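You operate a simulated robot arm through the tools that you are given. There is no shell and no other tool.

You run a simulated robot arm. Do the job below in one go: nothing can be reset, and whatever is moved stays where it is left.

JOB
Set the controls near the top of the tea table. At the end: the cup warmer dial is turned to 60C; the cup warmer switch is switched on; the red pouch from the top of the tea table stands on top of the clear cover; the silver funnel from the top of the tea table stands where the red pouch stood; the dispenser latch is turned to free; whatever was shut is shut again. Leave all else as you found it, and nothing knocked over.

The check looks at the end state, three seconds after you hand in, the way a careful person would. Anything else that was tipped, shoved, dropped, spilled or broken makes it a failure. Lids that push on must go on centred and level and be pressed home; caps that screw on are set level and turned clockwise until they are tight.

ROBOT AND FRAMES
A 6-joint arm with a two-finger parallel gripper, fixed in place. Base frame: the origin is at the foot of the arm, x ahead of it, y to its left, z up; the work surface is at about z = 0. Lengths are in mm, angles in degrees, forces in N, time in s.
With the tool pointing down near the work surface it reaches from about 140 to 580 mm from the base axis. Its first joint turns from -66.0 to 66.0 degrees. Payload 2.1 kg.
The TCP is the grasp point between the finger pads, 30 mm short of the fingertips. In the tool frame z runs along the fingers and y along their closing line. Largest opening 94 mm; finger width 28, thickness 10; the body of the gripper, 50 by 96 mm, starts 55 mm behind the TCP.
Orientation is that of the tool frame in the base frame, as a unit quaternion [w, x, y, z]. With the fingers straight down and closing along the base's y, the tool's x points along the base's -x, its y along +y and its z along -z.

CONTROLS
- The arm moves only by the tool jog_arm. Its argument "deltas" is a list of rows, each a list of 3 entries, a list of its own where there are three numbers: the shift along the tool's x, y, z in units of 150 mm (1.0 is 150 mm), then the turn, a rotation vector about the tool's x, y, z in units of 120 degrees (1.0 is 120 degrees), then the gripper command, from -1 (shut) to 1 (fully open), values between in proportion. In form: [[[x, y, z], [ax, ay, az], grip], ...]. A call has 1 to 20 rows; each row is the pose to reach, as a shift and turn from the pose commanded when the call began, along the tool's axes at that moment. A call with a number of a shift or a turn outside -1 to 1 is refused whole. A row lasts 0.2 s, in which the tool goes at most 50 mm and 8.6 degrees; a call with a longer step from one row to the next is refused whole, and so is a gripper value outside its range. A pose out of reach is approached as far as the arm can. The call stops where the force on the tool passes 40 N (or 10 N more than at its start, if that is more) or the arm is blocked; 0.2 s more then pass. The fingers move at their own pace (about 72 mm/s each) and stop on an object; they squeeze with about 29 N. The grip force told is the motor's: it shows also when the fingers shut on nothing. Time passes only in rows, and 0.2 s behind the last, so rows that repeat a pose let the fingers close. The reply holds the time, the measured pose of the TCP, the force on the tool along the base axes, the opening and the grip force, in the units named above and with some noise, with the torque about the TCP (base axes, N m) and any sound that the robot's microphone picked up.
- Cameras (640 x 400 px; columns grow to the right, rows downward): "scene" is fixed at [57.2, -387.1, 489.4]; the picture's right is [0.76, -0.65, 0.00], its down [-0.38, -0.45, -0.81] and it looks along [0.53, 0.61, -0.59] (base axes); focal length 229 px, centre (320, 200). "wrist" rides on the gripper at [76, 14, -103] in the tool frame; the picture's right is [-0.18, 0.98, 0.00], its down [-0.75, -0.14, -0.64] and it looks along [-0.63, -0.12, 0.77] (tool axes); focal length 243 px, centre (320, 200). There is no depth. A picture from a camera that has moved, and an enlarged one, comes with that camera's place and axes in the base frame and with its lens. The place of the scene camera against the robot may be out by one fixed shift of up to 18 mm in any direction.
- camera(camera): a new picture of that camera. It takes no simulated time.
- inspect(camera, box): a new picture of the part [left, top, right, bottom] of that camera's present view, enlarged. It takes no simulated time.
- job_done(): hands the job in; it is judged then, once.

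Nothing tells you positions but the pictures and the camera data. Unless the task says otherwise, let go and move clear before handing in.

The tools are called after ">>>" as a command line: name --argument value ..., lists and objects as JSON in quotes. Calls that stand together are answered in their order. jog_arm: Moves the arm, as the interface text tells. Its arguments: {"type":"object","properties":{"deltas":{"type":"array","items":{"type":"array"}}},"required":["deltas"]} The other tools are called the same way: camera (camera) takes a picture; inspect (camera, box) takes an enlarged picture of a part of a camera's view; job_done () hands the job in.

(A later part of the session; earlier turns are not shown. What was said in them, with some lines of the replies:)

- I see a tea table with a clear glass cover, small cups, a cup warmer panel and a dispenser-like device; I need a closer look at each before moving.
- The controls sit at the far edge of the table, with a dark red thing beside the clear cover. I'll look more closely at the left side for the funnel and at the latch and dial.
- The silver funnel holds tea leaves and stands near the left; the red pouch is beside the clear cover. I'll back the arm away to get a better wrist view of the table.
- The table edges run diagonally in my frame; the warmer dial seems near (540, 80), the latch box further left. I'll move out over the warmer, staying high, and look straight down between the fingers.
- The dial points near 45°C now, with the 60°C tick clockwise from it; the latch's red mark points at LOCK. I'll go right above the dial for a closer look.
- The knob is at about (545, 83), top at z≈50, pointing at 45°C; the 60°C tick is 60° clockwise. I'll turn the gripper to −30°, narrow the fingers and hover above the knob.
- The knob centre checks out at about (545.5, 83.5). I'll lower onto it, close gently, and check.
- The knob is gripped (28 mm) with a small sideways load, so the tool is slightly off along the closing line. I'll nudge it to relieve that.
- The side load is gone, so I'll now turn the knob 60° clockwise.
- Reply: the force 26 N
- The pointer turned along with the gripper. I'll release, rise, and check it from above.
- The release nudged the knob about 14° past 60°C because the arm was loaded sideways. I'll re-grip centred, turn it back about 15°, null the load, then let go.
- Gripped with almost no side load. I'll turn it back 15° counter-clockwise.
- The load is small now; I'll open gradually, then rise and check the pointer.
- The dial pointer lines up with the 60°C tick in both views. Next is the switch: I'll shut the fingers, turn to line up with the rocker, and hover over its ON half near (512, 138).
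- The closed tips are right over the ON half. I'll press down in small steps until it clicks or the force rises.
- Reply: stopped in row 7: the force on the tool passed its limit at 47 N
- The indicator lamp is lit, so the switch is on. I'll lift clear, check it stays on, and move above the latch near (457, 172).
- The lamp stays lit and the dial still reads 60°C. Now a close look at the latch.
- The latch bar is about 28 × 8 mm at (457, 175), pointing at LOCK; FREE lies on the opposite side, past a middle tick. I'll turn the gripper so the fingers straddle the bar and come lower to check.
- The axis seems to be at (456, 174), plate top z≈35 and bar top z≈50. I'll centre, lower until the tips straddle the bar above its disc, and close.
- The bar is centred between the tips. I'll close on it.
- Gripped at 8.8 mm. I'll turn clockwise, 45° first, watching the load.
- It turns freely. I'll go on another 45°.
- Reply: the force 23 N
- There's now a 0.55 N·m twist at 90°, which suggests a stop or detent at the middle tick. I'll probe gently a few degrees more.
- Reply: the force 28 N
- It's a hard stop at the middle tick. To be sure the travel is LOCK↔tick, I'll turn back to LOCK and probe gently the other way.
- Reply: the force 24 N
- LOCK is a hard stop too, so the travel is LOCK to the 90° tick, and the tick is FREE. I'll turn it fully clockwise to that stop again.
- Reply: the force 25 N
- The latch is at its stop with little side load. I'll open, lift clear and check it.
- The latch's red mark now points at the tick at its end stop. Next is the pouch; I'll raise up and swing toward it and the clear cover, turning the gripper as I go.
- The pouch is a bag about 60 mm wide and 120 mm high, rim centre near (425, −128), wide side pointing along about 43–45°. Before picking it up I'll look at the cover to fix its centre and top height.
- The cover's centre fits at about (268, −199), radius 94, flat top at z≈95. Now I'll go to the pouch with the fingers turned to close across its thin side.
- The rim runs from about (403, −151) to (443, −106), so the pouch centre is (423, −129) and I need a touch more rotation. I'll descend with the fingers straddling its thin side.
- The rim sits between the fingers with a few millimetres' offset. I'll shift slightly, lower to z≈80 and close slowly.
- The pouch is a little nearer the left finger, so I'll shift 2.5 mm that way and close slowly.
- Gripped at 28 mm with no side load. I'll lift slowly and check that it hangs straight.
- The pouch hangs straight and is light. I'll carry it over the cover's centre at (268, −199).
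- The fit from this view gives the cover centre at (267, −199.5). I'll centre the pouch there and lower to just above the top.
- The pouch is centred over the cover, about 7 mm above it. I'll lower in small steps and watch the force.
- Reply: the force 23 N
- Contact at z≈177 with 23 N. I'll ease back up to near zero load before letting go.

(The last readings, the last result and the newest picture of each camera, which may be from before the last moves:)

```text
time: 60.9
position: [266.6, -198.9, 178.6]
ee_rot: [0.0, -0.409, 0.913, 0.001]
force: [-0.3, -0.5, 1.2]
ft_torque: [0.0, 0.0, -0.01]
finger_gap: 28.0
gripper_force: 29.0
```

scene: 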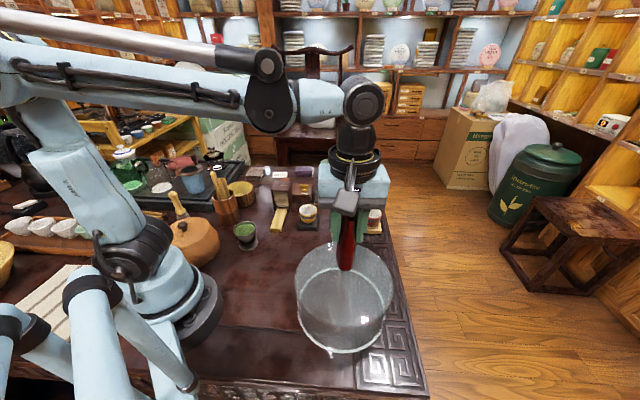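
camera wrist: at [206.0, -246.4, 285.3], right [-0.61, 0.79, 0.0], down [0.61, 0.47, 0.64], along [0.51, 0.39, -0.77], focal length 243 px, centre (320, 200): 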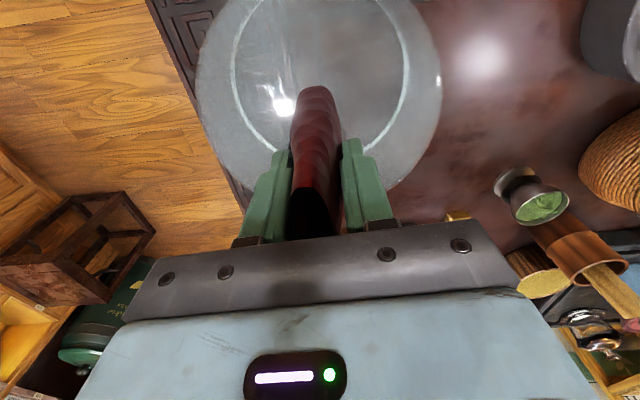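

Load is about 1 N, just touching. I'll open slowly.

>>> jog_arm --deltas '[[[0, 0, 0], [0, 0, 0], -0.39], [[0, 0, 0], [0, 0, 0], -0.36], [[0, 0, 0], [0, 0, 0], -0.32], [[0, 0, 0], [0, 0, 0], -0.25], [[0, 0, 0], [0, 0, 0], -0.15], [[0, 0, 0], [0, 0, 0], 0.0], [[0, 0, 0], [0, 0, 0], 0.2], [[0, 0, 0], [0, 0, 0], 0.4], [[0, 0, 0], [0, 0, 0], 0.5]]'

>>> inspect --camera "scene" --box '[280, 180, 420, 360]'

>>> camera --camera "wrist"

```text
time: 62.9
position: [266.8, -197.7, 179.2]
ee_rot: [0.001, -0.408, 0.913, 0.001]
force: [-1.5, -0.8, 0.0]
ft_torque: [-0.01, 0.01, 0.0]
finger_gap: 70.7
gripper_force: 0.1
```

```text
2.22 times, centred on (350, 270) of scene
camera zoom: at [57.2, -387.1, 489.4], right [0.76, -0.65, 0.0], down [-0.38, -0.45, -0.81], along [0.53, 0.61, -0.59], focal length 508 px, centre (253, 44)
```

zoom: 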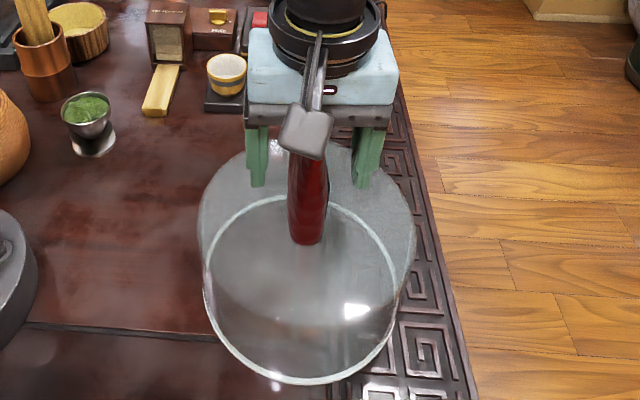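

```text
taken
camera wrist: at [205.9, -246.5, 281.4], right [-0.61, 0.79, 0.0], down [0.61, 0.47, 0.64], along [0.51, 0.39, -0.77], focal length 243 px, centre (320, 200)
```

wrist: 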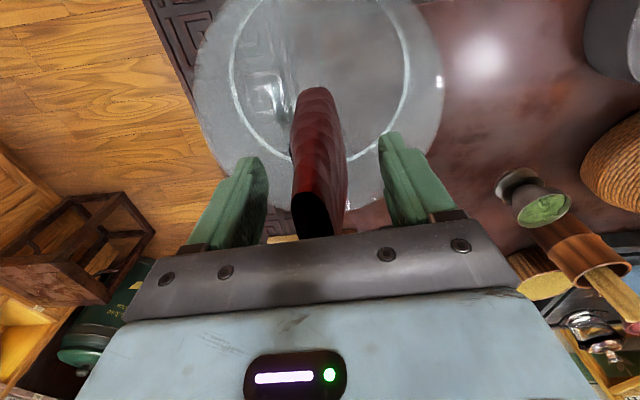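

The pouch stands on its own. I'll lift straight up clear of it.

>>> jog_arm --deltas '[[[0, 0, -0.1], [0, 0, 0], 0.5], [[0, 0, -0.3], [0, 0, 0], 0.5], [[0, 0, -0.55], [0, 0, 0], 0.5], [[0, 0, -0.8], [0, 0, 0], 0.5], [[0, 0, -1.0], [0, 0, 0], 0.5], [[0, 0, -1.0], [0, 0, 0], 1]]'

>>> inspect --camera "scene" --box '[280, 180, 420, 360]'

>>> camera --camera "wrist"

```text
time: 64.3
position: [268.6, -199.0, 329.0]
ee_rot: [0.001, -0.409, 0.912, 0.0]
force: [0.6, -0.1, 0.9]
ft_torque: [-0.01, 0.04, 0.01]
finger_gap: 93.9
gripper_force: 0.1
```

```text
2.22 times, centred on (350, 270) of scene
camera zoom: at [57.2, -387.1, 489.4], right [0.76, -0.65, 0.0], down [-0.38, -0.45, -0.81], along [0.53, 0.61, -0.59], focal length 508 px, centre (253, 44)
```

zoom: 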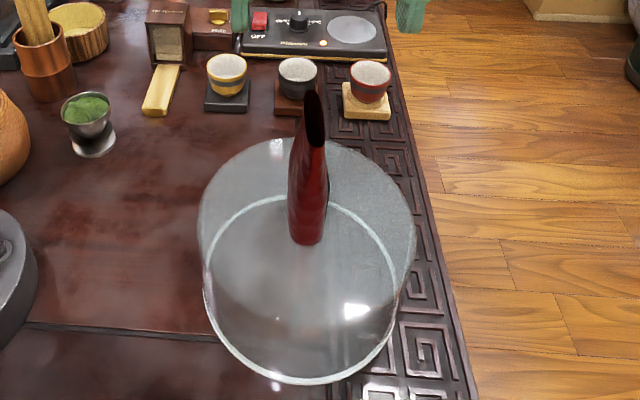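

```text
taken
camera wrist: at [206.5, -246.3, 430.9], right [-0.61, 0.79, 0.0], down [0.61, 0.47, 0.64], along [0.51, 0.39, -0.77], focal length 243 px, centre (320, 200)
```

wrist: 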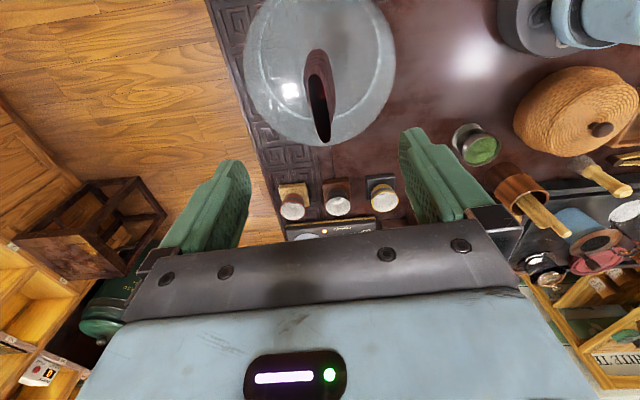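

The pouch stands upright on the cover's centre. Now for the funnel near (200, 97): I'll swing over, turning the gripper back to straight.

>>> jog_arm --deltas '[[[-0.098, 0.1375, 0], [0, 0, 0.067], 1], [[-0.196, 0.275, 0], [0, 0, 0.134], 1], [[-0.294, 0.4125, 0], [0, 0, 0.201], 1], [[-0.391, 0.55, 0], [0, 0, 0.268], 1], [[-0.489, 0.6875, 0], [0, 0, 0.335], 1], [[-0.587, 0.825, 0], [0, 0, 0.4025], 1], [[-0.587, 0.825, 0], [0, 0, 0.4025], 1]]'

>>> jog_arm --deltas '[[[0.057, 0.25, 0.1], [0, 0, 0], 1], [[0.114, 0.5, 0.2], [0, 0, 0], 1], [[0.17, 0.75, 0.35], [0, 0, 0], 1], [[0.227, 0.98, 0.5], [0, 0, 0], 1], [[0.227, 0.98, 0.5], [0, 0, 0], 1]]'

>>> camera --camera "wrist"

>>> camera --camera "scene"

```text
time: 65.9
position: [231.4, -50.2, 328.8]
ee_rot: [0.0, 0.001, 1.0, 0.001]
force: [-0.2, -0.2, 0.3]
ft_torque: [0.0, -0.06, 0.01]
finger_gap: 93.9
gripper_force: 0.0
```

```text
time: 67.1
position: [199.8, 97.0, 253.4]
ee_rot: [0.001, 0.001, 1.0, 0.001]
force: [-0.5, -0.2, 0.7]
ft_torque: [-0.01, 0.02, 0.0]
finger_gap: 94.1
gripper_force: 0.0
```

```text
taken
camera wrist: at [122.4, 110.8, 355.1], right [0.18, 0.98, 0.0], down [0.75, -0.14, 0.64], along [0.63, -0.12, -0.77], focal length 243 px, centre (320, 200)
```

wrist: 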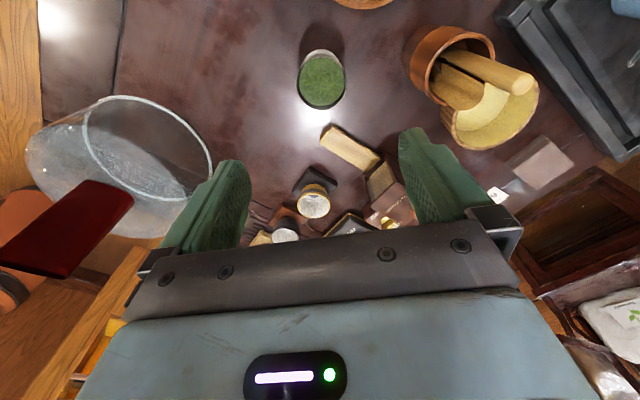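

```text
taken
```

scene: 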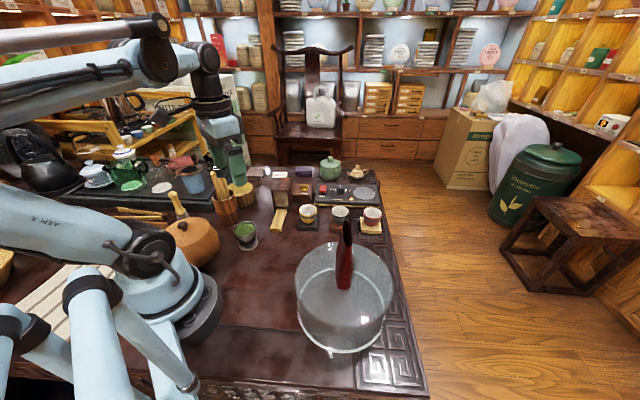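

>>> inspect --camera "wrist" --box '[260, 20, 390, 130]'

>>> inspect --camera "scene" --box '[205, 190, 285, 260]'

```text
3.64 times, centred on (325, 75) of wrist
camera zoom: at [122.4, 110.8, 355.1], right [0.18, 0.98, 0.0], down [0.75, -0.14, 0.64], along [0.63, -0.12, -0.77], focal length 882 px, centre (302, 654)
```

zoom: 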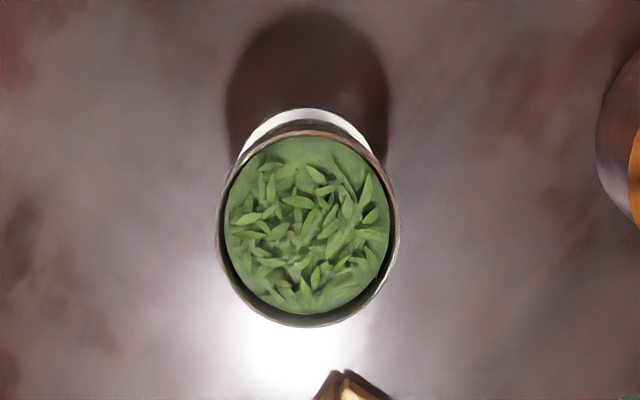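

```text
5.71 times, centred on (245, 225) of scene
camera zoom: at [57.2, -387.1, 489.4], right [0.76, -0.65, 0.0], down [-0.38, -0.45, -0.81], along [0.53, 0.61, -0.59], focal length 1307 px, centre (749, 57)
```

zoom: 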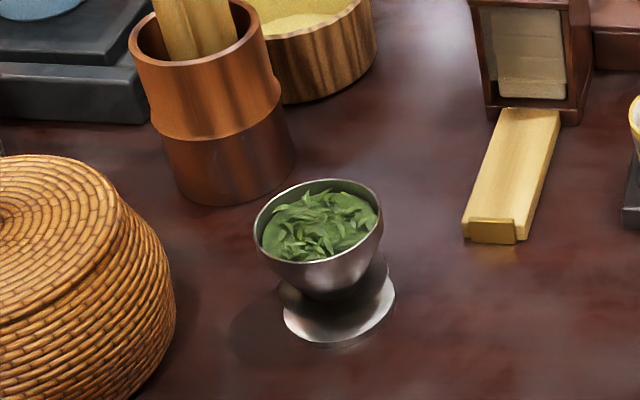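

The funnel's rim is at z≈50, radius ≈30, foot radius ≈28, centre (199.6, 98.6). I'll come down over it with the fingers fully open and check the centring.

>>> jog_arm --deltas '[[[0, 0.01, 0.2], [0, 0, 0], 1], [[0, 0.01, 0.45], [0, 0, 0], 1], [[0, 0.01, 0.7], [0, 0, 0], 1], [[0, 0.01, 0.87], [0, 0, 0], 1], [[0, 0.01, 0.87], [0, 0, 0], 1]]'

>>> camera --camera "wrist"

>>> inspect --camera "wrist" --box '[240, 60, 400, 200]'

>>> camera --camera "scene"

```text
time: 68.3
position: [198.3, 97.2, 121.3]
ee_rot: [0.001, -0.001, 1.0, 0.001]
force: [-0.3, -0.2, -0.4]
ft_torque: [0.03, -0.01, -0.05]
finger_gap: 94.1
gripper_force: 0.0
```

```text
taken
camera wrist: at [122.6, 111.8, 224.9], right [0.18, 0.98, 0.0], down [0.75, -0.14, 0.64], along [0.63, -0.12, -0.77], focal length 243 px, centre (320, 200)
```

wrist: 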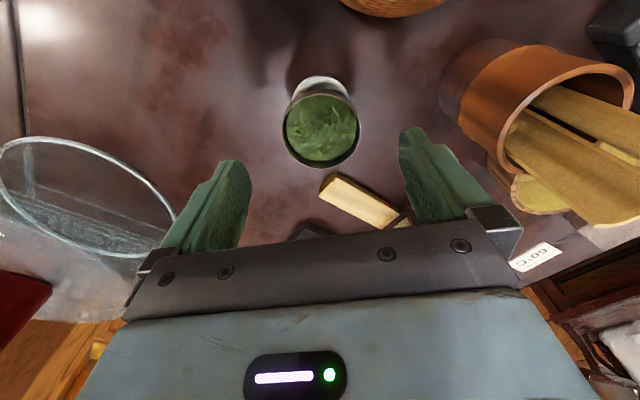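

```text
2.86 times, centred on (320, 130) of wrist
camera zoom: at [122.6, 111.8, 224.9], right [0.18, 0.98, 0.0], down [0.75, -0.14, 0.64], along [0.63, -0.12, -0.77], focal length 693 px, centre (320, 400)
```

zoom: 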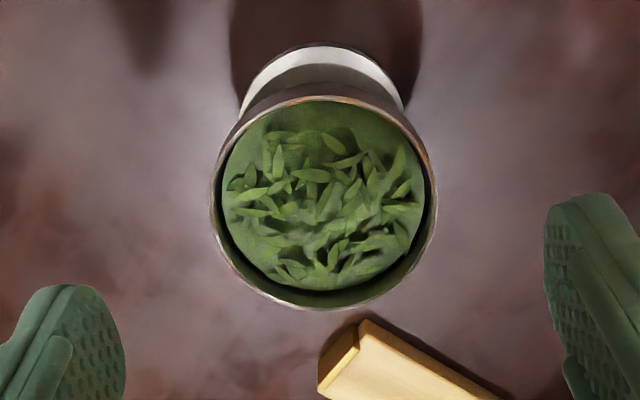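

```text
taken
```

scene: 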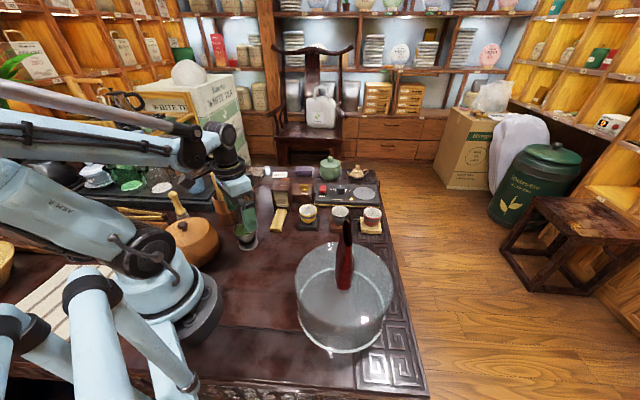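

Centring looks right; the funnel's centre is (200, 98.5). I'll lower to z≈42 and close gently on the bowl.

>>> jog_arm --deltas '[[[0, 0, 0.15], [0, 0, 0], 1], [[0, 0, 0.3], [0, 0, 0], 1], [[0, 0, 0.43], [0, 0, 0], 1], [[0, 0, 0.525], [0, 0, 0], 1], [[0, 0, 0.525], [0, 0, 0], 0.7], [[0, 0, 0.525], [0, 0, 0], 0.5], [[0, 0, 0.525], [0, 0, 0], 0.5]]'

>>> camera --camera "wrist"

>>> inspect --camera "scene" --box '[190, 170, 300, 260]'

```text
time: 69.9
position: [198.6, 98.2, 44.8]
ee_rot: [0.001, 0.001, 1.0, 0.001]
force: [0.4, 0.5, -0.1]
ft_torque: [0.03, 0.0, -0.02]
finger_gap: 70.4
gripper_force: 0.1
```

```text
taken
camera wrist: at [123.3, 112.1, 147.8], right [0.18, 0.98, 0.0], down [0.75, -0.14, 0.64], along [0.63, -0.12, -0.77], focal length 243 px, centre (320, 200)
```

wrist: 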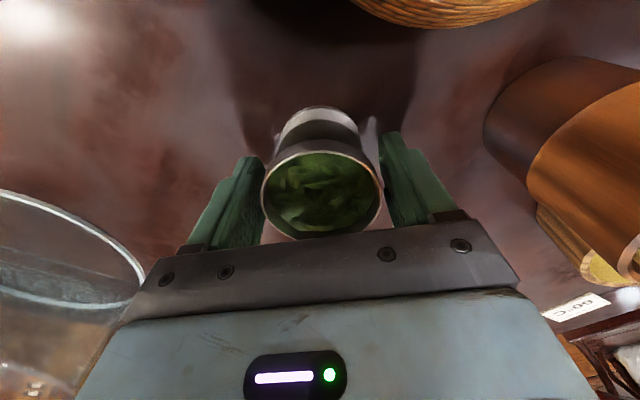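

```text
4.44 times, centred on (245, 215) of scene
camera zoom: at [57.2, -387.1, 489.4], right [0.76, -0.65, 0.0], down [-0.38, -0.45, -0.81], along [0.53, 0.61, -0.59], focal length 1016 px, centre (653, 133)
```

zoom: 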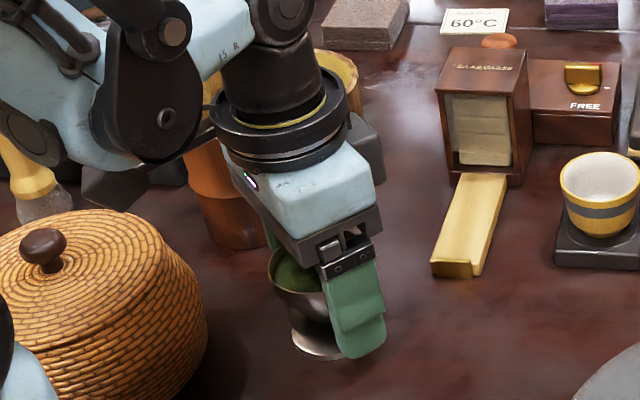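

The bowl sits between the pads. I'll close slowly and let the squeeze settle.

>>> jog_arm --deltas '[[[0, 0, 0], [0, 0, 0], 0.42], [[0, 0, 0], [0, 0, 0], 0.37], [[0, 0, 0], [0, 0, 0], 0.33], [[0, 0, 0], [0, 0, 0], 0.29], [[0, 0, 0], [0, 0, 0], 0.25], [[0, 0, 0], [0, 0, 0], 0.21], [[0, 0, 0], [0, 0, 0], 0.15], [[0, 0, 0], [0, 0, 0], 0.1], [[0, 0, 0], [0, 0, 0], 0.1]]'

>>> camera --camera "wrist"

```text
time: 71.9
position: [200.1, 98.7, 44.8]
ee_rot: [0.0, 0.001, 1.0, 0.002]
force: [-0.3, 0.1, 0.9]
ft_torque: [-0.02, 0.01, 0.03]
finger_gap: 56.9
gripper_force: 29.2
```

```text
taken
camera wrist: at [123.3, 112.1, 147.9], right [0.18, 0.98, 0.0], down [0.75, -0.14, 0.64], along [0.63, -0.12, -0.77], focal length 243 px, centre (320, 200)
```

wrist: 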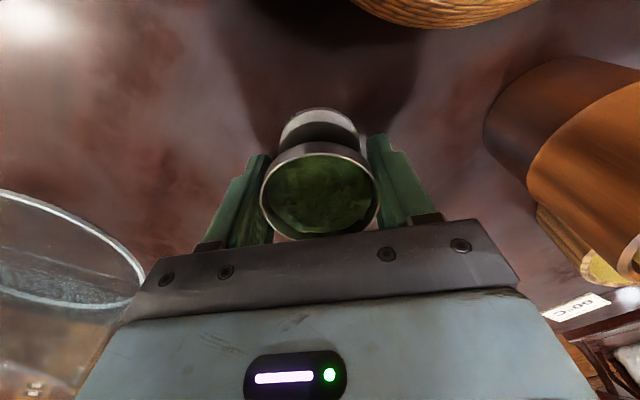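

Gripped at 57 mm. I'll lift a little and check that it stays level.

>>> jog_arm --deltas '[[[0, 0, -0.02], [0, 0, 0], 0.0], [[0, 0, -0.06], [0, 0, 0], 0.0], [[0, 0, -0.12], [0, 0, 0], 0.0], [[0, 0, -0.2], [0, 0, 0], 0.0], [[0, 0, -0.2], [0, 0, 0], 0.0]]'

>>> camera --camera "wrist"

>>> inspect --camera "scene" --box '[190, 170, 300, 260]'

```text
time: 73.1
position: [198.8, 97.8, 74.5]
ee_rot: [0.001, 0.0, 1.0, 0.001]
force: [0.2, -0.2, -1.4]
ft_torque: [0.0, -0.01, 0.03]
finger_gap: 56.7
gripper_force: 29.1
```

```text
taken
camera wrist: at [123.1, 111.5, 177.3], right [0.18, 0.98, 0.0], down [0.75, -0.14, 0.64], along [0.63, -0.12, -0.77], focal length 243 px, centre (320, 200)
```

wrist: 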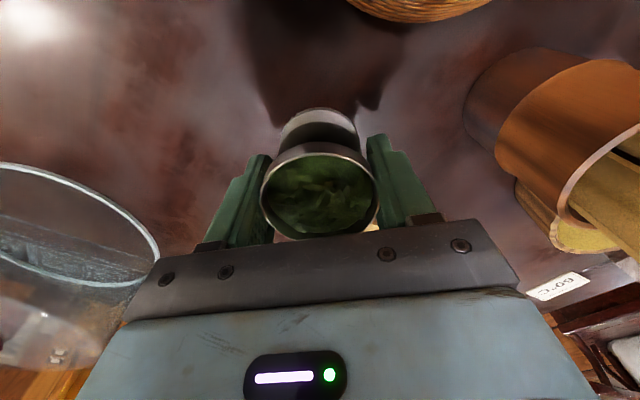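

```text
4.44 times, centred on (245, 215) of scene
camera zoom: at [57.2, -387.1, 489.4], right [0.76, -0.65, 0.0], down [-0.38, -0.45, -0.81], along [0.53, 0.61, -0.59], focal length 1016 px, centre (653, 133)
```

zoom: 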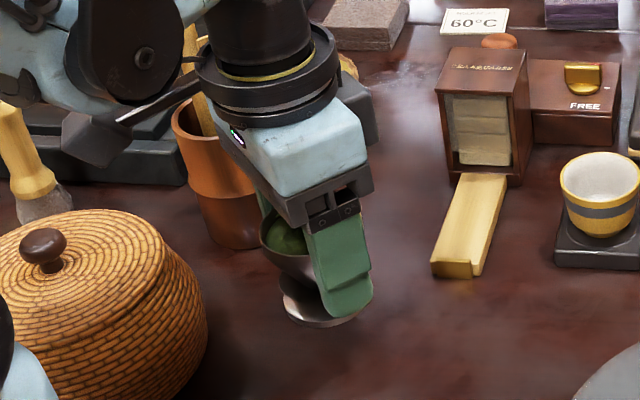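

The funnel hangs level. I'll lift it to z≈200 and carry it smoothly toward the pouch's old spot at (424, −127.6).

>>> jog_arm --deltas '[[[0, 0, -0.04], [0, 0, 0], 0.0], [[0, 0, -0.12], [0, 0, 0], 0.0], [[0, 0, -0.24], [0, 0, 0], 0.0], [[0, 0, -0.38], [0, 0, 0], 0.0], [[0, 0, -0.52], [0, 0, 0], 0.0], [[0, 0, -0.66], [0, 0, 0], 0.0], [[0, 0, -0.76], [0, 0, 0], 0.0], [[0, 0, -0.82], [0, 0, 0], 0.0], [[0, 0, -0.84], [0, 0, 0], 0.0]]'

>>> jog_arm --deltas '[[[-0.02, -0.02, 0], [0, 0, 0], 0.0], [[-0.07, -0.07, 0], [0, 0, 0], 0.0], [[-0.14, -0.14, 0], [0, 0, 0], 0.0], [[-0.23, -0.23, 0], [0, 0, 0], 0.0], [[-0.33, -0.33, 0], [0, 0, 0], 0.0], [[-0.43, -0.43, 0], [0, 0, 0], 0.0], [[-0.53, -0.53, 0], [0, 0, 0], 0.0], [[-0.62, -0.62, 0], [0, 0, 0], 0.0], [[-0.69, -0.69, 0], [0, 0, 0], 0.0], [[-0.73, -0.735, 0], [0, 0, 0], 0.0], [[-0.747, -0.753, 0], [0, 0, 0], 0.0]]'

>>> camera --camera "wrist"

>>> camera --camera "scene"

```text
time: 75.1
position: [199.2, 98.4, 201.3]
ee_rot: [0.0, 0.0, 1.0, 0.0]
force: [0.4, -0.7, -0.2]
ft_torque: [-0.01, 0.02, -0.02]
finger_gap: 56.5
gripper_force: 28.6
```

```text
time: 77.5
position: [311.1, -15.7, 201.1]
ee_rot: [0.0, 0.001, 1.0, 0.001]
force: [0.5, 0.1, -1.7]
ft_torque: [0.0, 0.02, -0.01]
finger_gap: 56.8
gripper_force: 29.2
```

```text
taken
camera wrist: at [235.4, -1.1, 303.7], right [0.18, 0.98, 0.0], down [0.75, -0.14, 0.64], along [0.63, -0.12, -0.77], focal length 243 px, centre (320, 200)
```

wrist: 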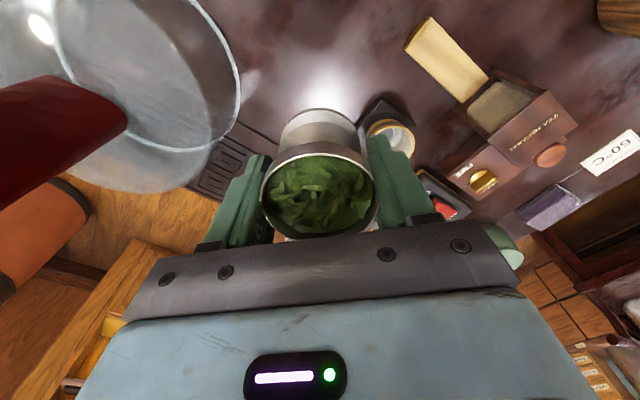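

```text
taken
```

scene: 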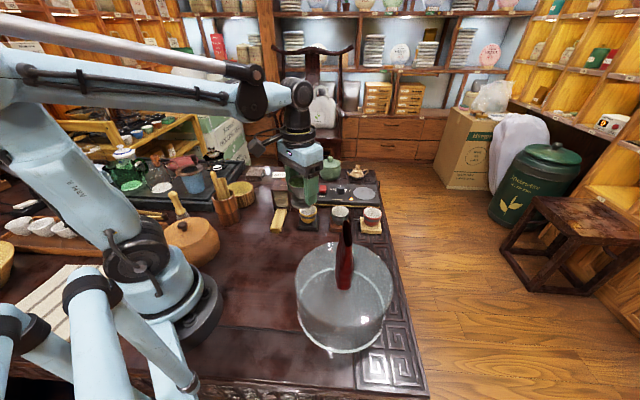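

>>> jog_arm --deltas '[[[-0.02, -0.02, 0], [0, 0, 0], 0.0], [[-0.07, -0.07, 0], [0, 0, 0], 0.0], [[-0.14, -0.14, 0], [0, 0, 0], 0.0], [[-0.23, -0.23, 0], [0, 0, 0], 0.0], [[-0.33, -0.33, 0], [0, 0, 0], 0.0], [[-0.43, -0.43, 0], [0, 0, 0], 0.0], [[-0.53, -0.53, 0], [0, 0, 0], 0.0], [[-0.62, -0.62, 0], [0, 0, 0], 0.0], [[-0.69, -0.69, 0], [0, 0, 0], 0.0], [[-0.735, -0.735, 0], [0, 0, 0], 0.0], [[-0.754, -0.754, 0], [0, 0, 0], 0.0]]'

>>> camera --camera "wrist"

>>> inspect --camera "scene" --box '[300, 140, 430, 260]'

```text
time: 79.9
position: [424.5, -128.6, 201.9]
ee_rot: [0.0, 0.0, 1.0, 0.001]
force: [0.0, 0.3, -0.6]
ft_torque: [0.0, -0.05, -0.01]
finger_gap: 56.3
gripper_force: 29.0
```

```text
taken
camera wrist: at [348.4, -114.5, 304.0], right [0.18, 0.98, 0.0], down [0.75, -0.14, 0.64], along [0.63, -0.12, -0.77], focal length 243 px, centre (320, 200)
```

wrist: 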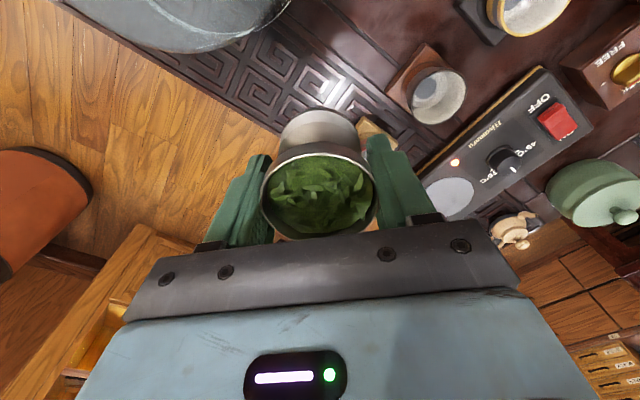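

```text
3.33 times, centred on (365, 200) of scene
camera zoom: at [57.2, -387.1, 489.4], right [0.76, -0.65, 0.0], down [-0.38, -0.45, -0.81], along [0.53, 0.61, -0.59], focal length 762 px, centre (170, 200)
```

zoom: 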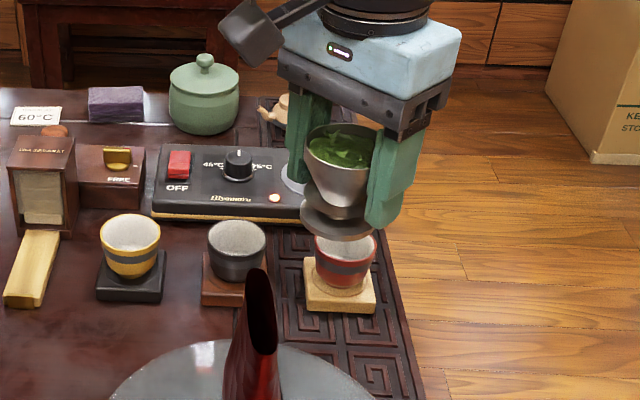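

The funnel is above the pouch's old spot. I'll lower it to about 25 mm above the table and check clearance to the red cup.

>>> jog_arm --deltas '[[[0, 0, 0.04], [0, 0, 0], 0.0], [[0, 0, 0.12], [0, 0, 0], 0.0], [[0, 0, 0.22], [0, 0, 0], 0.0], [[0, 0, 0.34], [0, 0, 0], 0.0], [[0, 0, 0.46], [0, 0, 0], 0.0], [[0, 0, 0.58], [0, 0, 0], 0.0], [[0, 0, 0.7], [0, 0, 0], 0.0], [[0, 0, 0.79], [0, 0, 0], 0.0], [[0, 0, 0.85], [0, 0, 0], 0.0], [[0, 0, 0.88], [0, 0, 0], 0.0]]'

>>> camera --camera "wrist"

>>> inspect --camera "scene" --box '[300, 160, 430, 280]'

```text
time: 82.1
position: [423.2, -127.5, 69.4]
ee_rot: [-0.001, 0.001, 1.0, 0.001]
force: [0.1, -0.1, -0.7]
ft_torque: [0.02, 0.01, -0.03]
finger_gap: 56.7
gripper_force: 28.7
```

```text
taken
camera wrist: at [348.8, -114.1, 171.0], right [0.18, 0.98, 0.0], down [0.75, -0.14, 0.64], along [0.63, -0.12, -0.77], focal length 243 px, centre (320, 200)
```

wrist: 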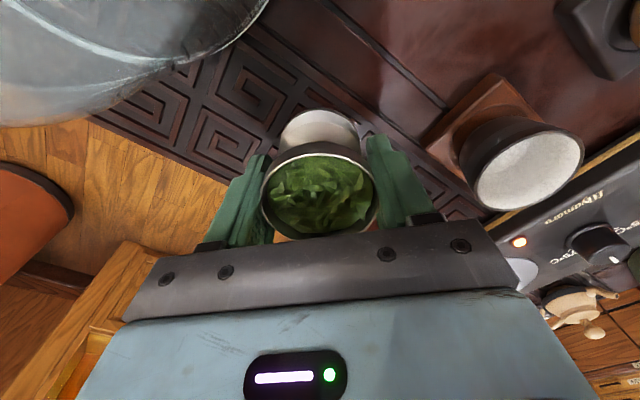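

```text
3.33 times, centred on (365, 220) of scene
camera zoom: at [57.2, -387.1, 489.4], right [0.76, -0.65, 0.0], down [-0.38, -0.45, -0.81], along [0.53, 0.61, -0.59], focal length 762 px, centre (170, 133)
```

zoom: 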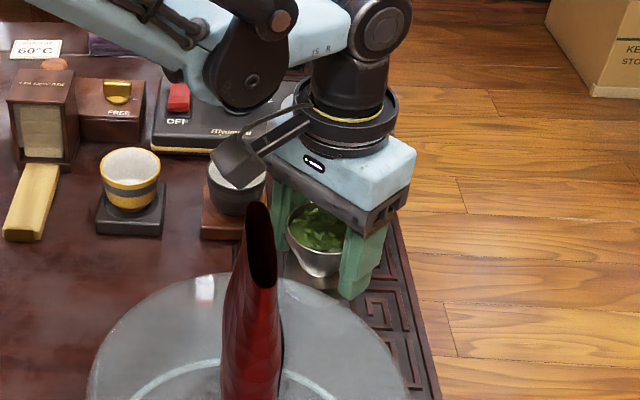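

Clear on all sides. I'll lower the rest gently until the foot touches.

>>> jog_arm --deltas '[[[0, 0, 0.04], [0, 0, 0], 0.0], [[0, 0, 0.08], [0, 0, 0], 0.0], [[0, 0, 0.115], [0, 0, 0], 0.0], [[0, 0, 0.135], [0, 0, 0], 0.0], [[0, 0, 0.145], [0, 0, 0], 0.0], [[0, 0, 0.152], [0, 0, 0], 0.0]]'

```text
time: 83.5
position: [424.3, -128.3, 46.8]
ee_rot: [0.0, 0.0, 1.0, 0.001]
force: [0.6, 0.0, -0.7]
ft_torque: [0.01, -0.01, -0.01]
finger_gap: 56.3
gripper_force: 28.8
```

>>> jog_arm --deltas '[[[0, 0, 0.007], [0, 0, 0], 0.0], [[0, 0, 0.007], [0, 0, 0], 0.0]]'

```text
time: 84.1
position: [424.3, -128.1, 46.7]
ee_rot: [0.0, -0.001, 1.0, 0.001]
force: [0.4, 0.2, -1.2]
ft_torque: [-0.01, -0.02, -0.02]
finger_gap: 56.2
gripper_force: 29.3
```

>>> jog_arm --deltas '[[[0, 0, 0.007], [0, 0, 0], 0.0], [[0, 0, 0.007], [0, 0, 0], 0.0]]'

```text
time: 84.7
position: [425.2, -129.7, 45.1]
ee_rot: [0.0, 0.0, 1.0, 0.001]
force: [-1.8, 0.4, 27.2]
ft_torque: [0.05, 0.1, -0.05]
finger_gap: 56.2
gripper_force: 29.1
```

Contact. I'll ease up to nearly no load, then open slowly.

>>> jog_arm --deltas '[[[0, 0, -0.006], [0, 0, 0], 0.0], [[0, 0, -0.006], [0, 0, 0], 0.0]]'

```text
time: 85.3
position: [424.5, -128.2, 45.8]
ee_rot: [0.001, 0.0, 1.0, 0.0]
force: [-2.3, -2.4, 12.5]
ft_torque: [-0.03, 0.06, -0.01]
finger_gap: 56.2
gripper_force: 29.1
```

>>> jog_arm --deltas '[[[0, 0, -0.003], [0, 0, 0], 0.0], [[0, 0, -0.003], [0, 0, 0], 0.0]]'

```text
time: 85.9
position: [424.9, -128.1, 45.8]
ee_rot: [0.002, 0.0, 1.0, 0.001]
force: [-0.4, -0.1, -0.3]
ft_torque: [0.01, 0.04, -0.03]
finger_gap: 56.5
gripper_force: 29.1
```

>>> jog_arm --deltas '[[[0, 0, 0], [0, 0, 0], 0.21], [[0, 0, 0], [0, 0, 0], 0.23], [[0, 0, 0], [0, 0, 0], 0.26], [[0, 0, 0], [0, 0, 0], 0.32], [[0, 0, 0], [0, 0, 0], 0.4], [[0, 0, 0], [0, 0, 0], 0.5], [[0, 0, 0], [0, 0, 0], 0.65], [[0, 0, 0], [0, 0, 0], 0.75], [[0, 0, 0], [0, 0, 0], 0.75]]'

>>> camera --camera "wrist"

>>> inspect --camera "scene" --box '[300, 160, 430, 280]'

```text
time: 87.9
position: [424.7, -127.4, 45.5]
ee_rot: [0.0, 0.0, 1.0, 0.001]
force: [-0.4, -0.6, 0.4]
ft_torque: [-0.04, 0.01, -0.02]
finger_gap: 82.3
gripper_force: 0.0
```

```text
taken
camera wrist: at [348.7, -114.2, 148.1], right [0.18, 0.98, 0.0], down [0.75, -0.14, 0.64], along [0.63, -0.12, -0.77], focal length 243 px, centre (320, 200)
```

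wrist: 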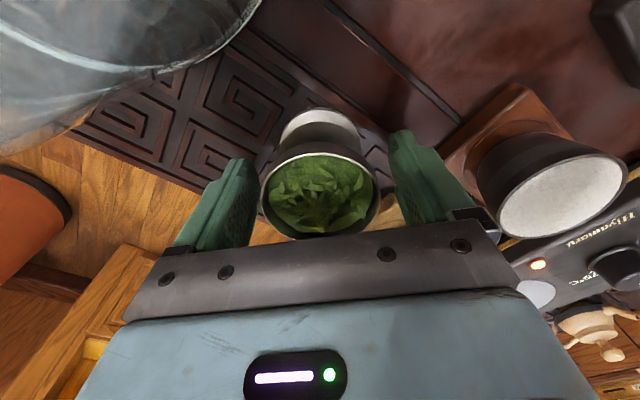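

```text
3.33 times, centred on (365, 220) of scene
camera zoom: at [57.2, -387.1, 489.4], right [0.76, -0.65, 0.0], down [-0.38, -0.45, -0.81], along [0.53, 0.61, -0.59], focal length 762 px, centre (170, 133)
```

zoom: 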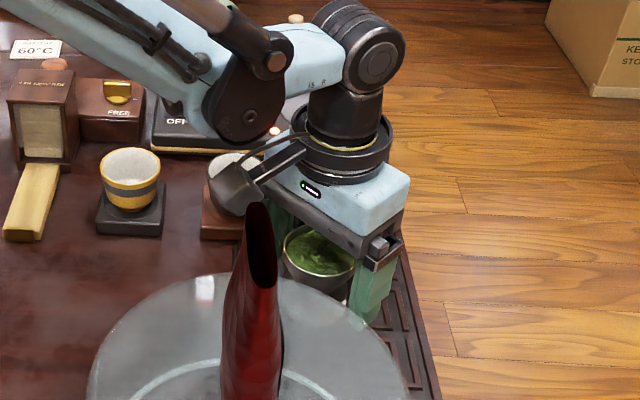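

The funnel stands by itself. I'll lift straight up and clear, then check everything.

>>> jog_arm --deltas '[[[0, 0, -0.05], [0, 0, 0], 0.75], [[0, 0, -0.2], [0, 0, 0], 0.75], [[0, 0, -0.45], [0, 0, 0], 0.75], [[0, 0, -0.7], [0, 0, 0], 0.75], [[0, 0, -0.95], [0, 0, 0], 0.75], [[0, 0, -1.0], [0, 0, 0], 0.75]]'

>>> jog_arm --deltas '[[[0, 0, -0.2], [0, 0, 0], 0.75], [[0, 0, -0.4], [0, 0, 0], 0.75], [[0.1, 0.2, -0.6], [0, 0, 0], 0.75], [[0.3, 0.45, -0.7], [0, 0, 0], 0.75], [[0.5, 0.7, -0.7], [0, 0, 0], 0.75], [[0.7, 0.9, -0.7], [0, 0, 0], 0.75], [[0.9, 1.0, -0.7], [0, 0, 0], 0.75], [[1.0, 1.0, -0.7], [0, 0, 0], 0.75]]'

>>> camera --camera "scene"

>>> camera --camera "wrist"

>>> inspect --camera "scene" --box '[270, 150, 430, 270]'

>>> inspect --camera "scene" --box '[200, 150, 320, 260]'

```text
time: 89.3
position: [424.5, -128.6, 196.4]
ee_rot: [0.0, 0.0, 1.0, 0.001]
force: [0.4, -0.4, -0.2]
ft_torque: [-0.01, -0.02, -0.02]
finger_gap: 82.3
gripper_force: 0.1
```

```text
refused: row 4 steps farther than a row can; nothing moved
```

```text
taken
```

scene: 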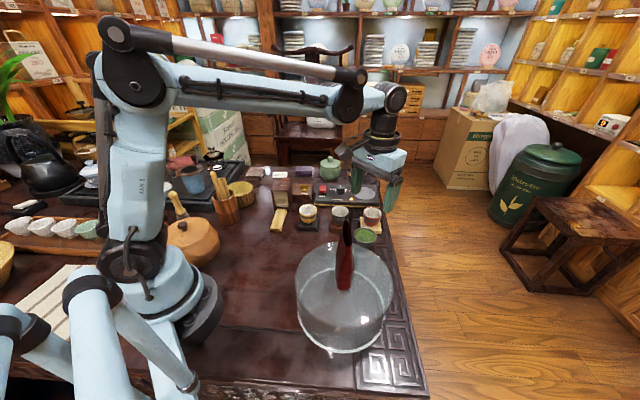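

```text
taken
camera wrist: at [348.3, -114.5, 298.9], right [0.18, 0.98, 0.0], down [0.75, -0.14, 0.64], along [0.63, -0.12, -0.77], focal length 243 px, centre (320, 200)
```

wrist: 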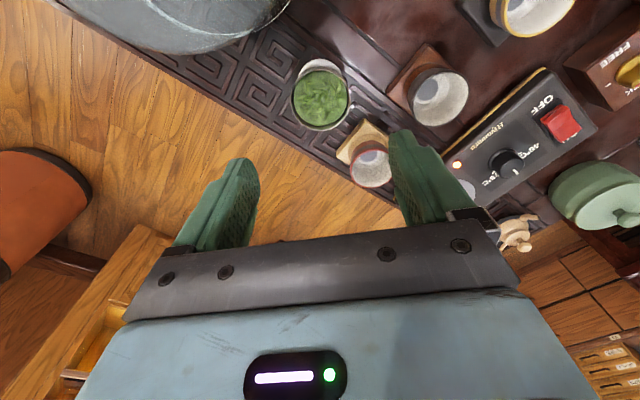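

```text
3.33 times, centred on (350, 210) of scene
camera zoom: at [57.2, -387.1, 489.4], right [0.76, -0.65, 0.0], down [-0.38, -0.45, -0.81], along [0.53, 0.61, -0.59], focal length 762 px, centre (220, 167)
```

zoom: 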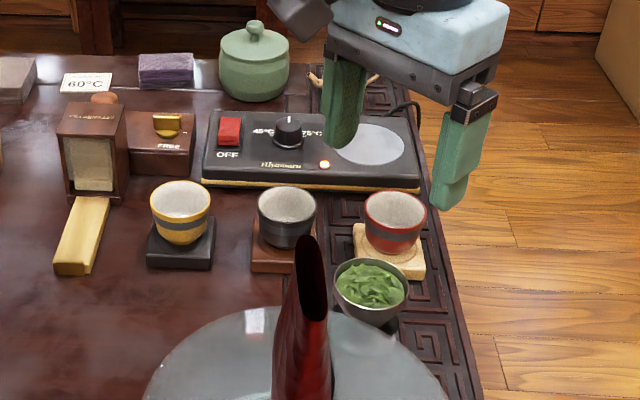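

```text
3.64 times, centred on (260, 205) of scene
camera zoom: at [57.2, -387.1, 489.4], right [0.76, -0.65, 0.0], down [-0.38, -0.45, -0.81], along [0.53, 0.61, -0.59], focal length 832 px, centre (538, 182)
```

zoom: 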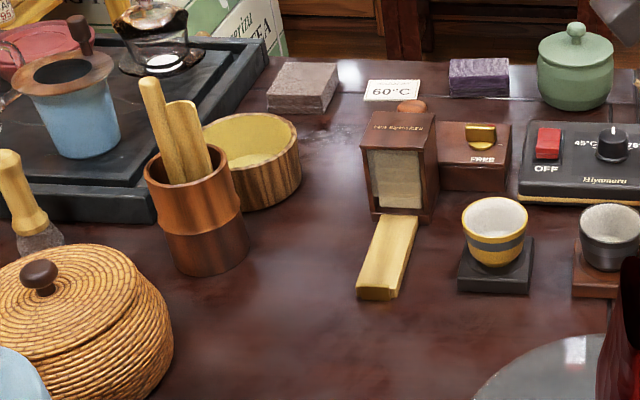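

The funnel stands upright on the pouch's old spot and nothing else has moved. I'll move the arm up and away, then do a last check.

>>> jog_arm --deltas '[[[0, 0, -0.25], [0, 0, 0], 0.75], [[0, 0, -0.5], [0, 0, 0], 0.75], [[0, 0.05, -0.75], [0, 0, 0], 0.75], [[0.1, 0.2, -0.95], [0, 0, 0], 0.75], [[0.25, 0.4, -1.0], [0, 0, 0], 0.75], [[0.4, 0.6, -1.0], [0, 0, 0], 0.75], [[0.6, 0.75, -1.0], [0, 0, 0], 0.75], [[0.75, 0.8, -1.0], [0, 0, 0], 0.75], [[0.8, 0.8, -1.0], [0, 0, 0], 0.75]]'

>>> camera --camera "scene"

>>> inspect --camera "scene" --box '[270, 165, 400, 225]'

>>> inspect --camera "scene" --box '[280, 200, 420, 360]'

>>> camera --camera "wrist"

```text
time: 91.3
position: [303.6, -8.4, 345.0]
ee_rot: [0.001, 0.0, 1.0, 0.001]
force: [0.9, 0.2, 0.2]
ft_torque: [0.01, -0.03, 0.0]
finger_gap: 82.3
gripper_force: 0.1
```

```text
taken
```

scene: 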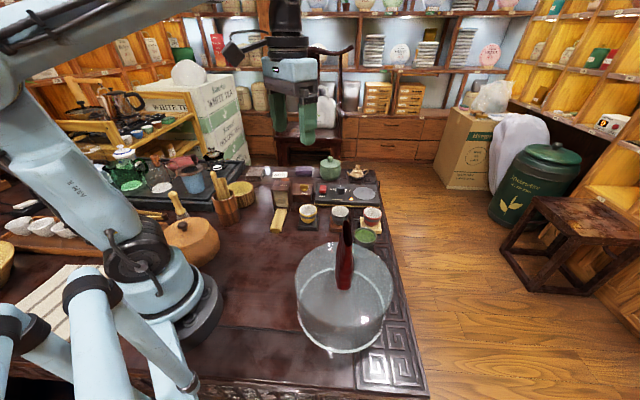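

```text
4.92 times, centred on (335, 195) of scene
camera zoom: at [57.2, -387.1, 489.4], right [0.76, -0.65, 0.0], down [-0.38, -0.45, -0.81], along [0.53, 0.61, -0.59], focal length 1126 px, centre (246, 225)
```

zoom: 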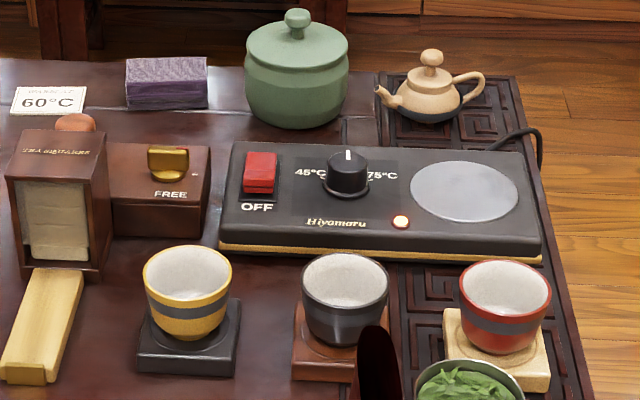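

```text
2.50 times, centred on (350, 280) of scene
camera zoom: at [57.2, -387.1, 489.4], right [0.76, -0.65, 0.0], down [-0.38, -0.45, -0.81], along [0.53, 0.61, -0.59], focal length 572 px, centre (245, 0)
```

zoom: 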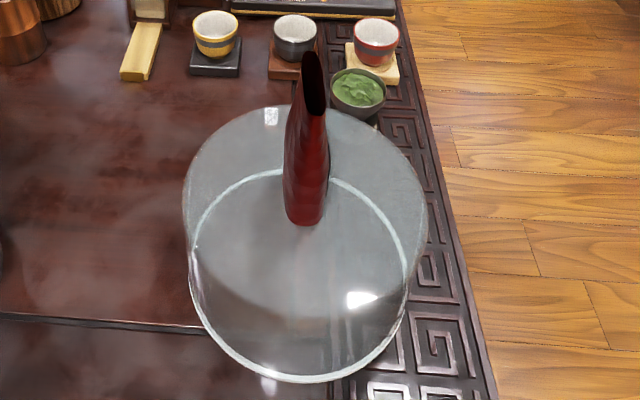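

```text
taken
camera wrist: at [228.0, 6.2, 448.1], right [0.18, 0.98, 0.0], down [0.75, -0.14, 0.64], along [0.63, -0.12, -0.77], focal length 243 px, centre (320, 200)
```

wrist: 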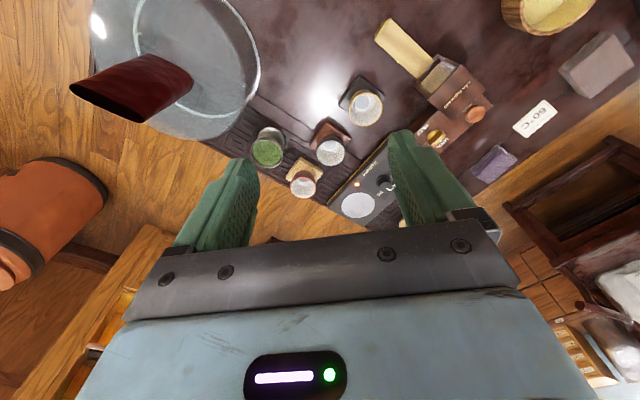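

Everything is as asked: the dial is at 60°C, the switch is on with its lamp lit, and the latch is turned to its free stop. The pouch stands on the cover and the funnel stands in the pouch's old place. The arm is clear of the table, so I'm handing the job in.

>>> job_done

```text
The job is handed in.
```

I've handed the job in, and the last pictures showed every item done and nothing else moved or tipped. The one judgement call was where the latch's free position is.

- **Cup warmer dial:** The pointer lines up with the 60C tick. My first release nudged it about 14 degrees past, so I re-gripped it and turned it back.
- **Cup warmer switch:** It is on, and its indicator lamp is lit and stayed lit.
- **Red pouch:** It stands upright near the centre of the clear cover's top.
- **Silver funnel:** It stands level where the pouch stood, to within a few millimetres, with its tea leaves still in it.
- **Dispenser latch:** It is turned a quarter turn clockwise from LOCK, against a hard stop where a tick is marked. The FREE label is printed on the opposite side from LOCK, so the mark does not point straight at the word. I took the tick as free because the latch is blocked at LOCK in one direction and at the tick in the other.
- **Anything shut:** I opened nothing, so there was nothing to close again.
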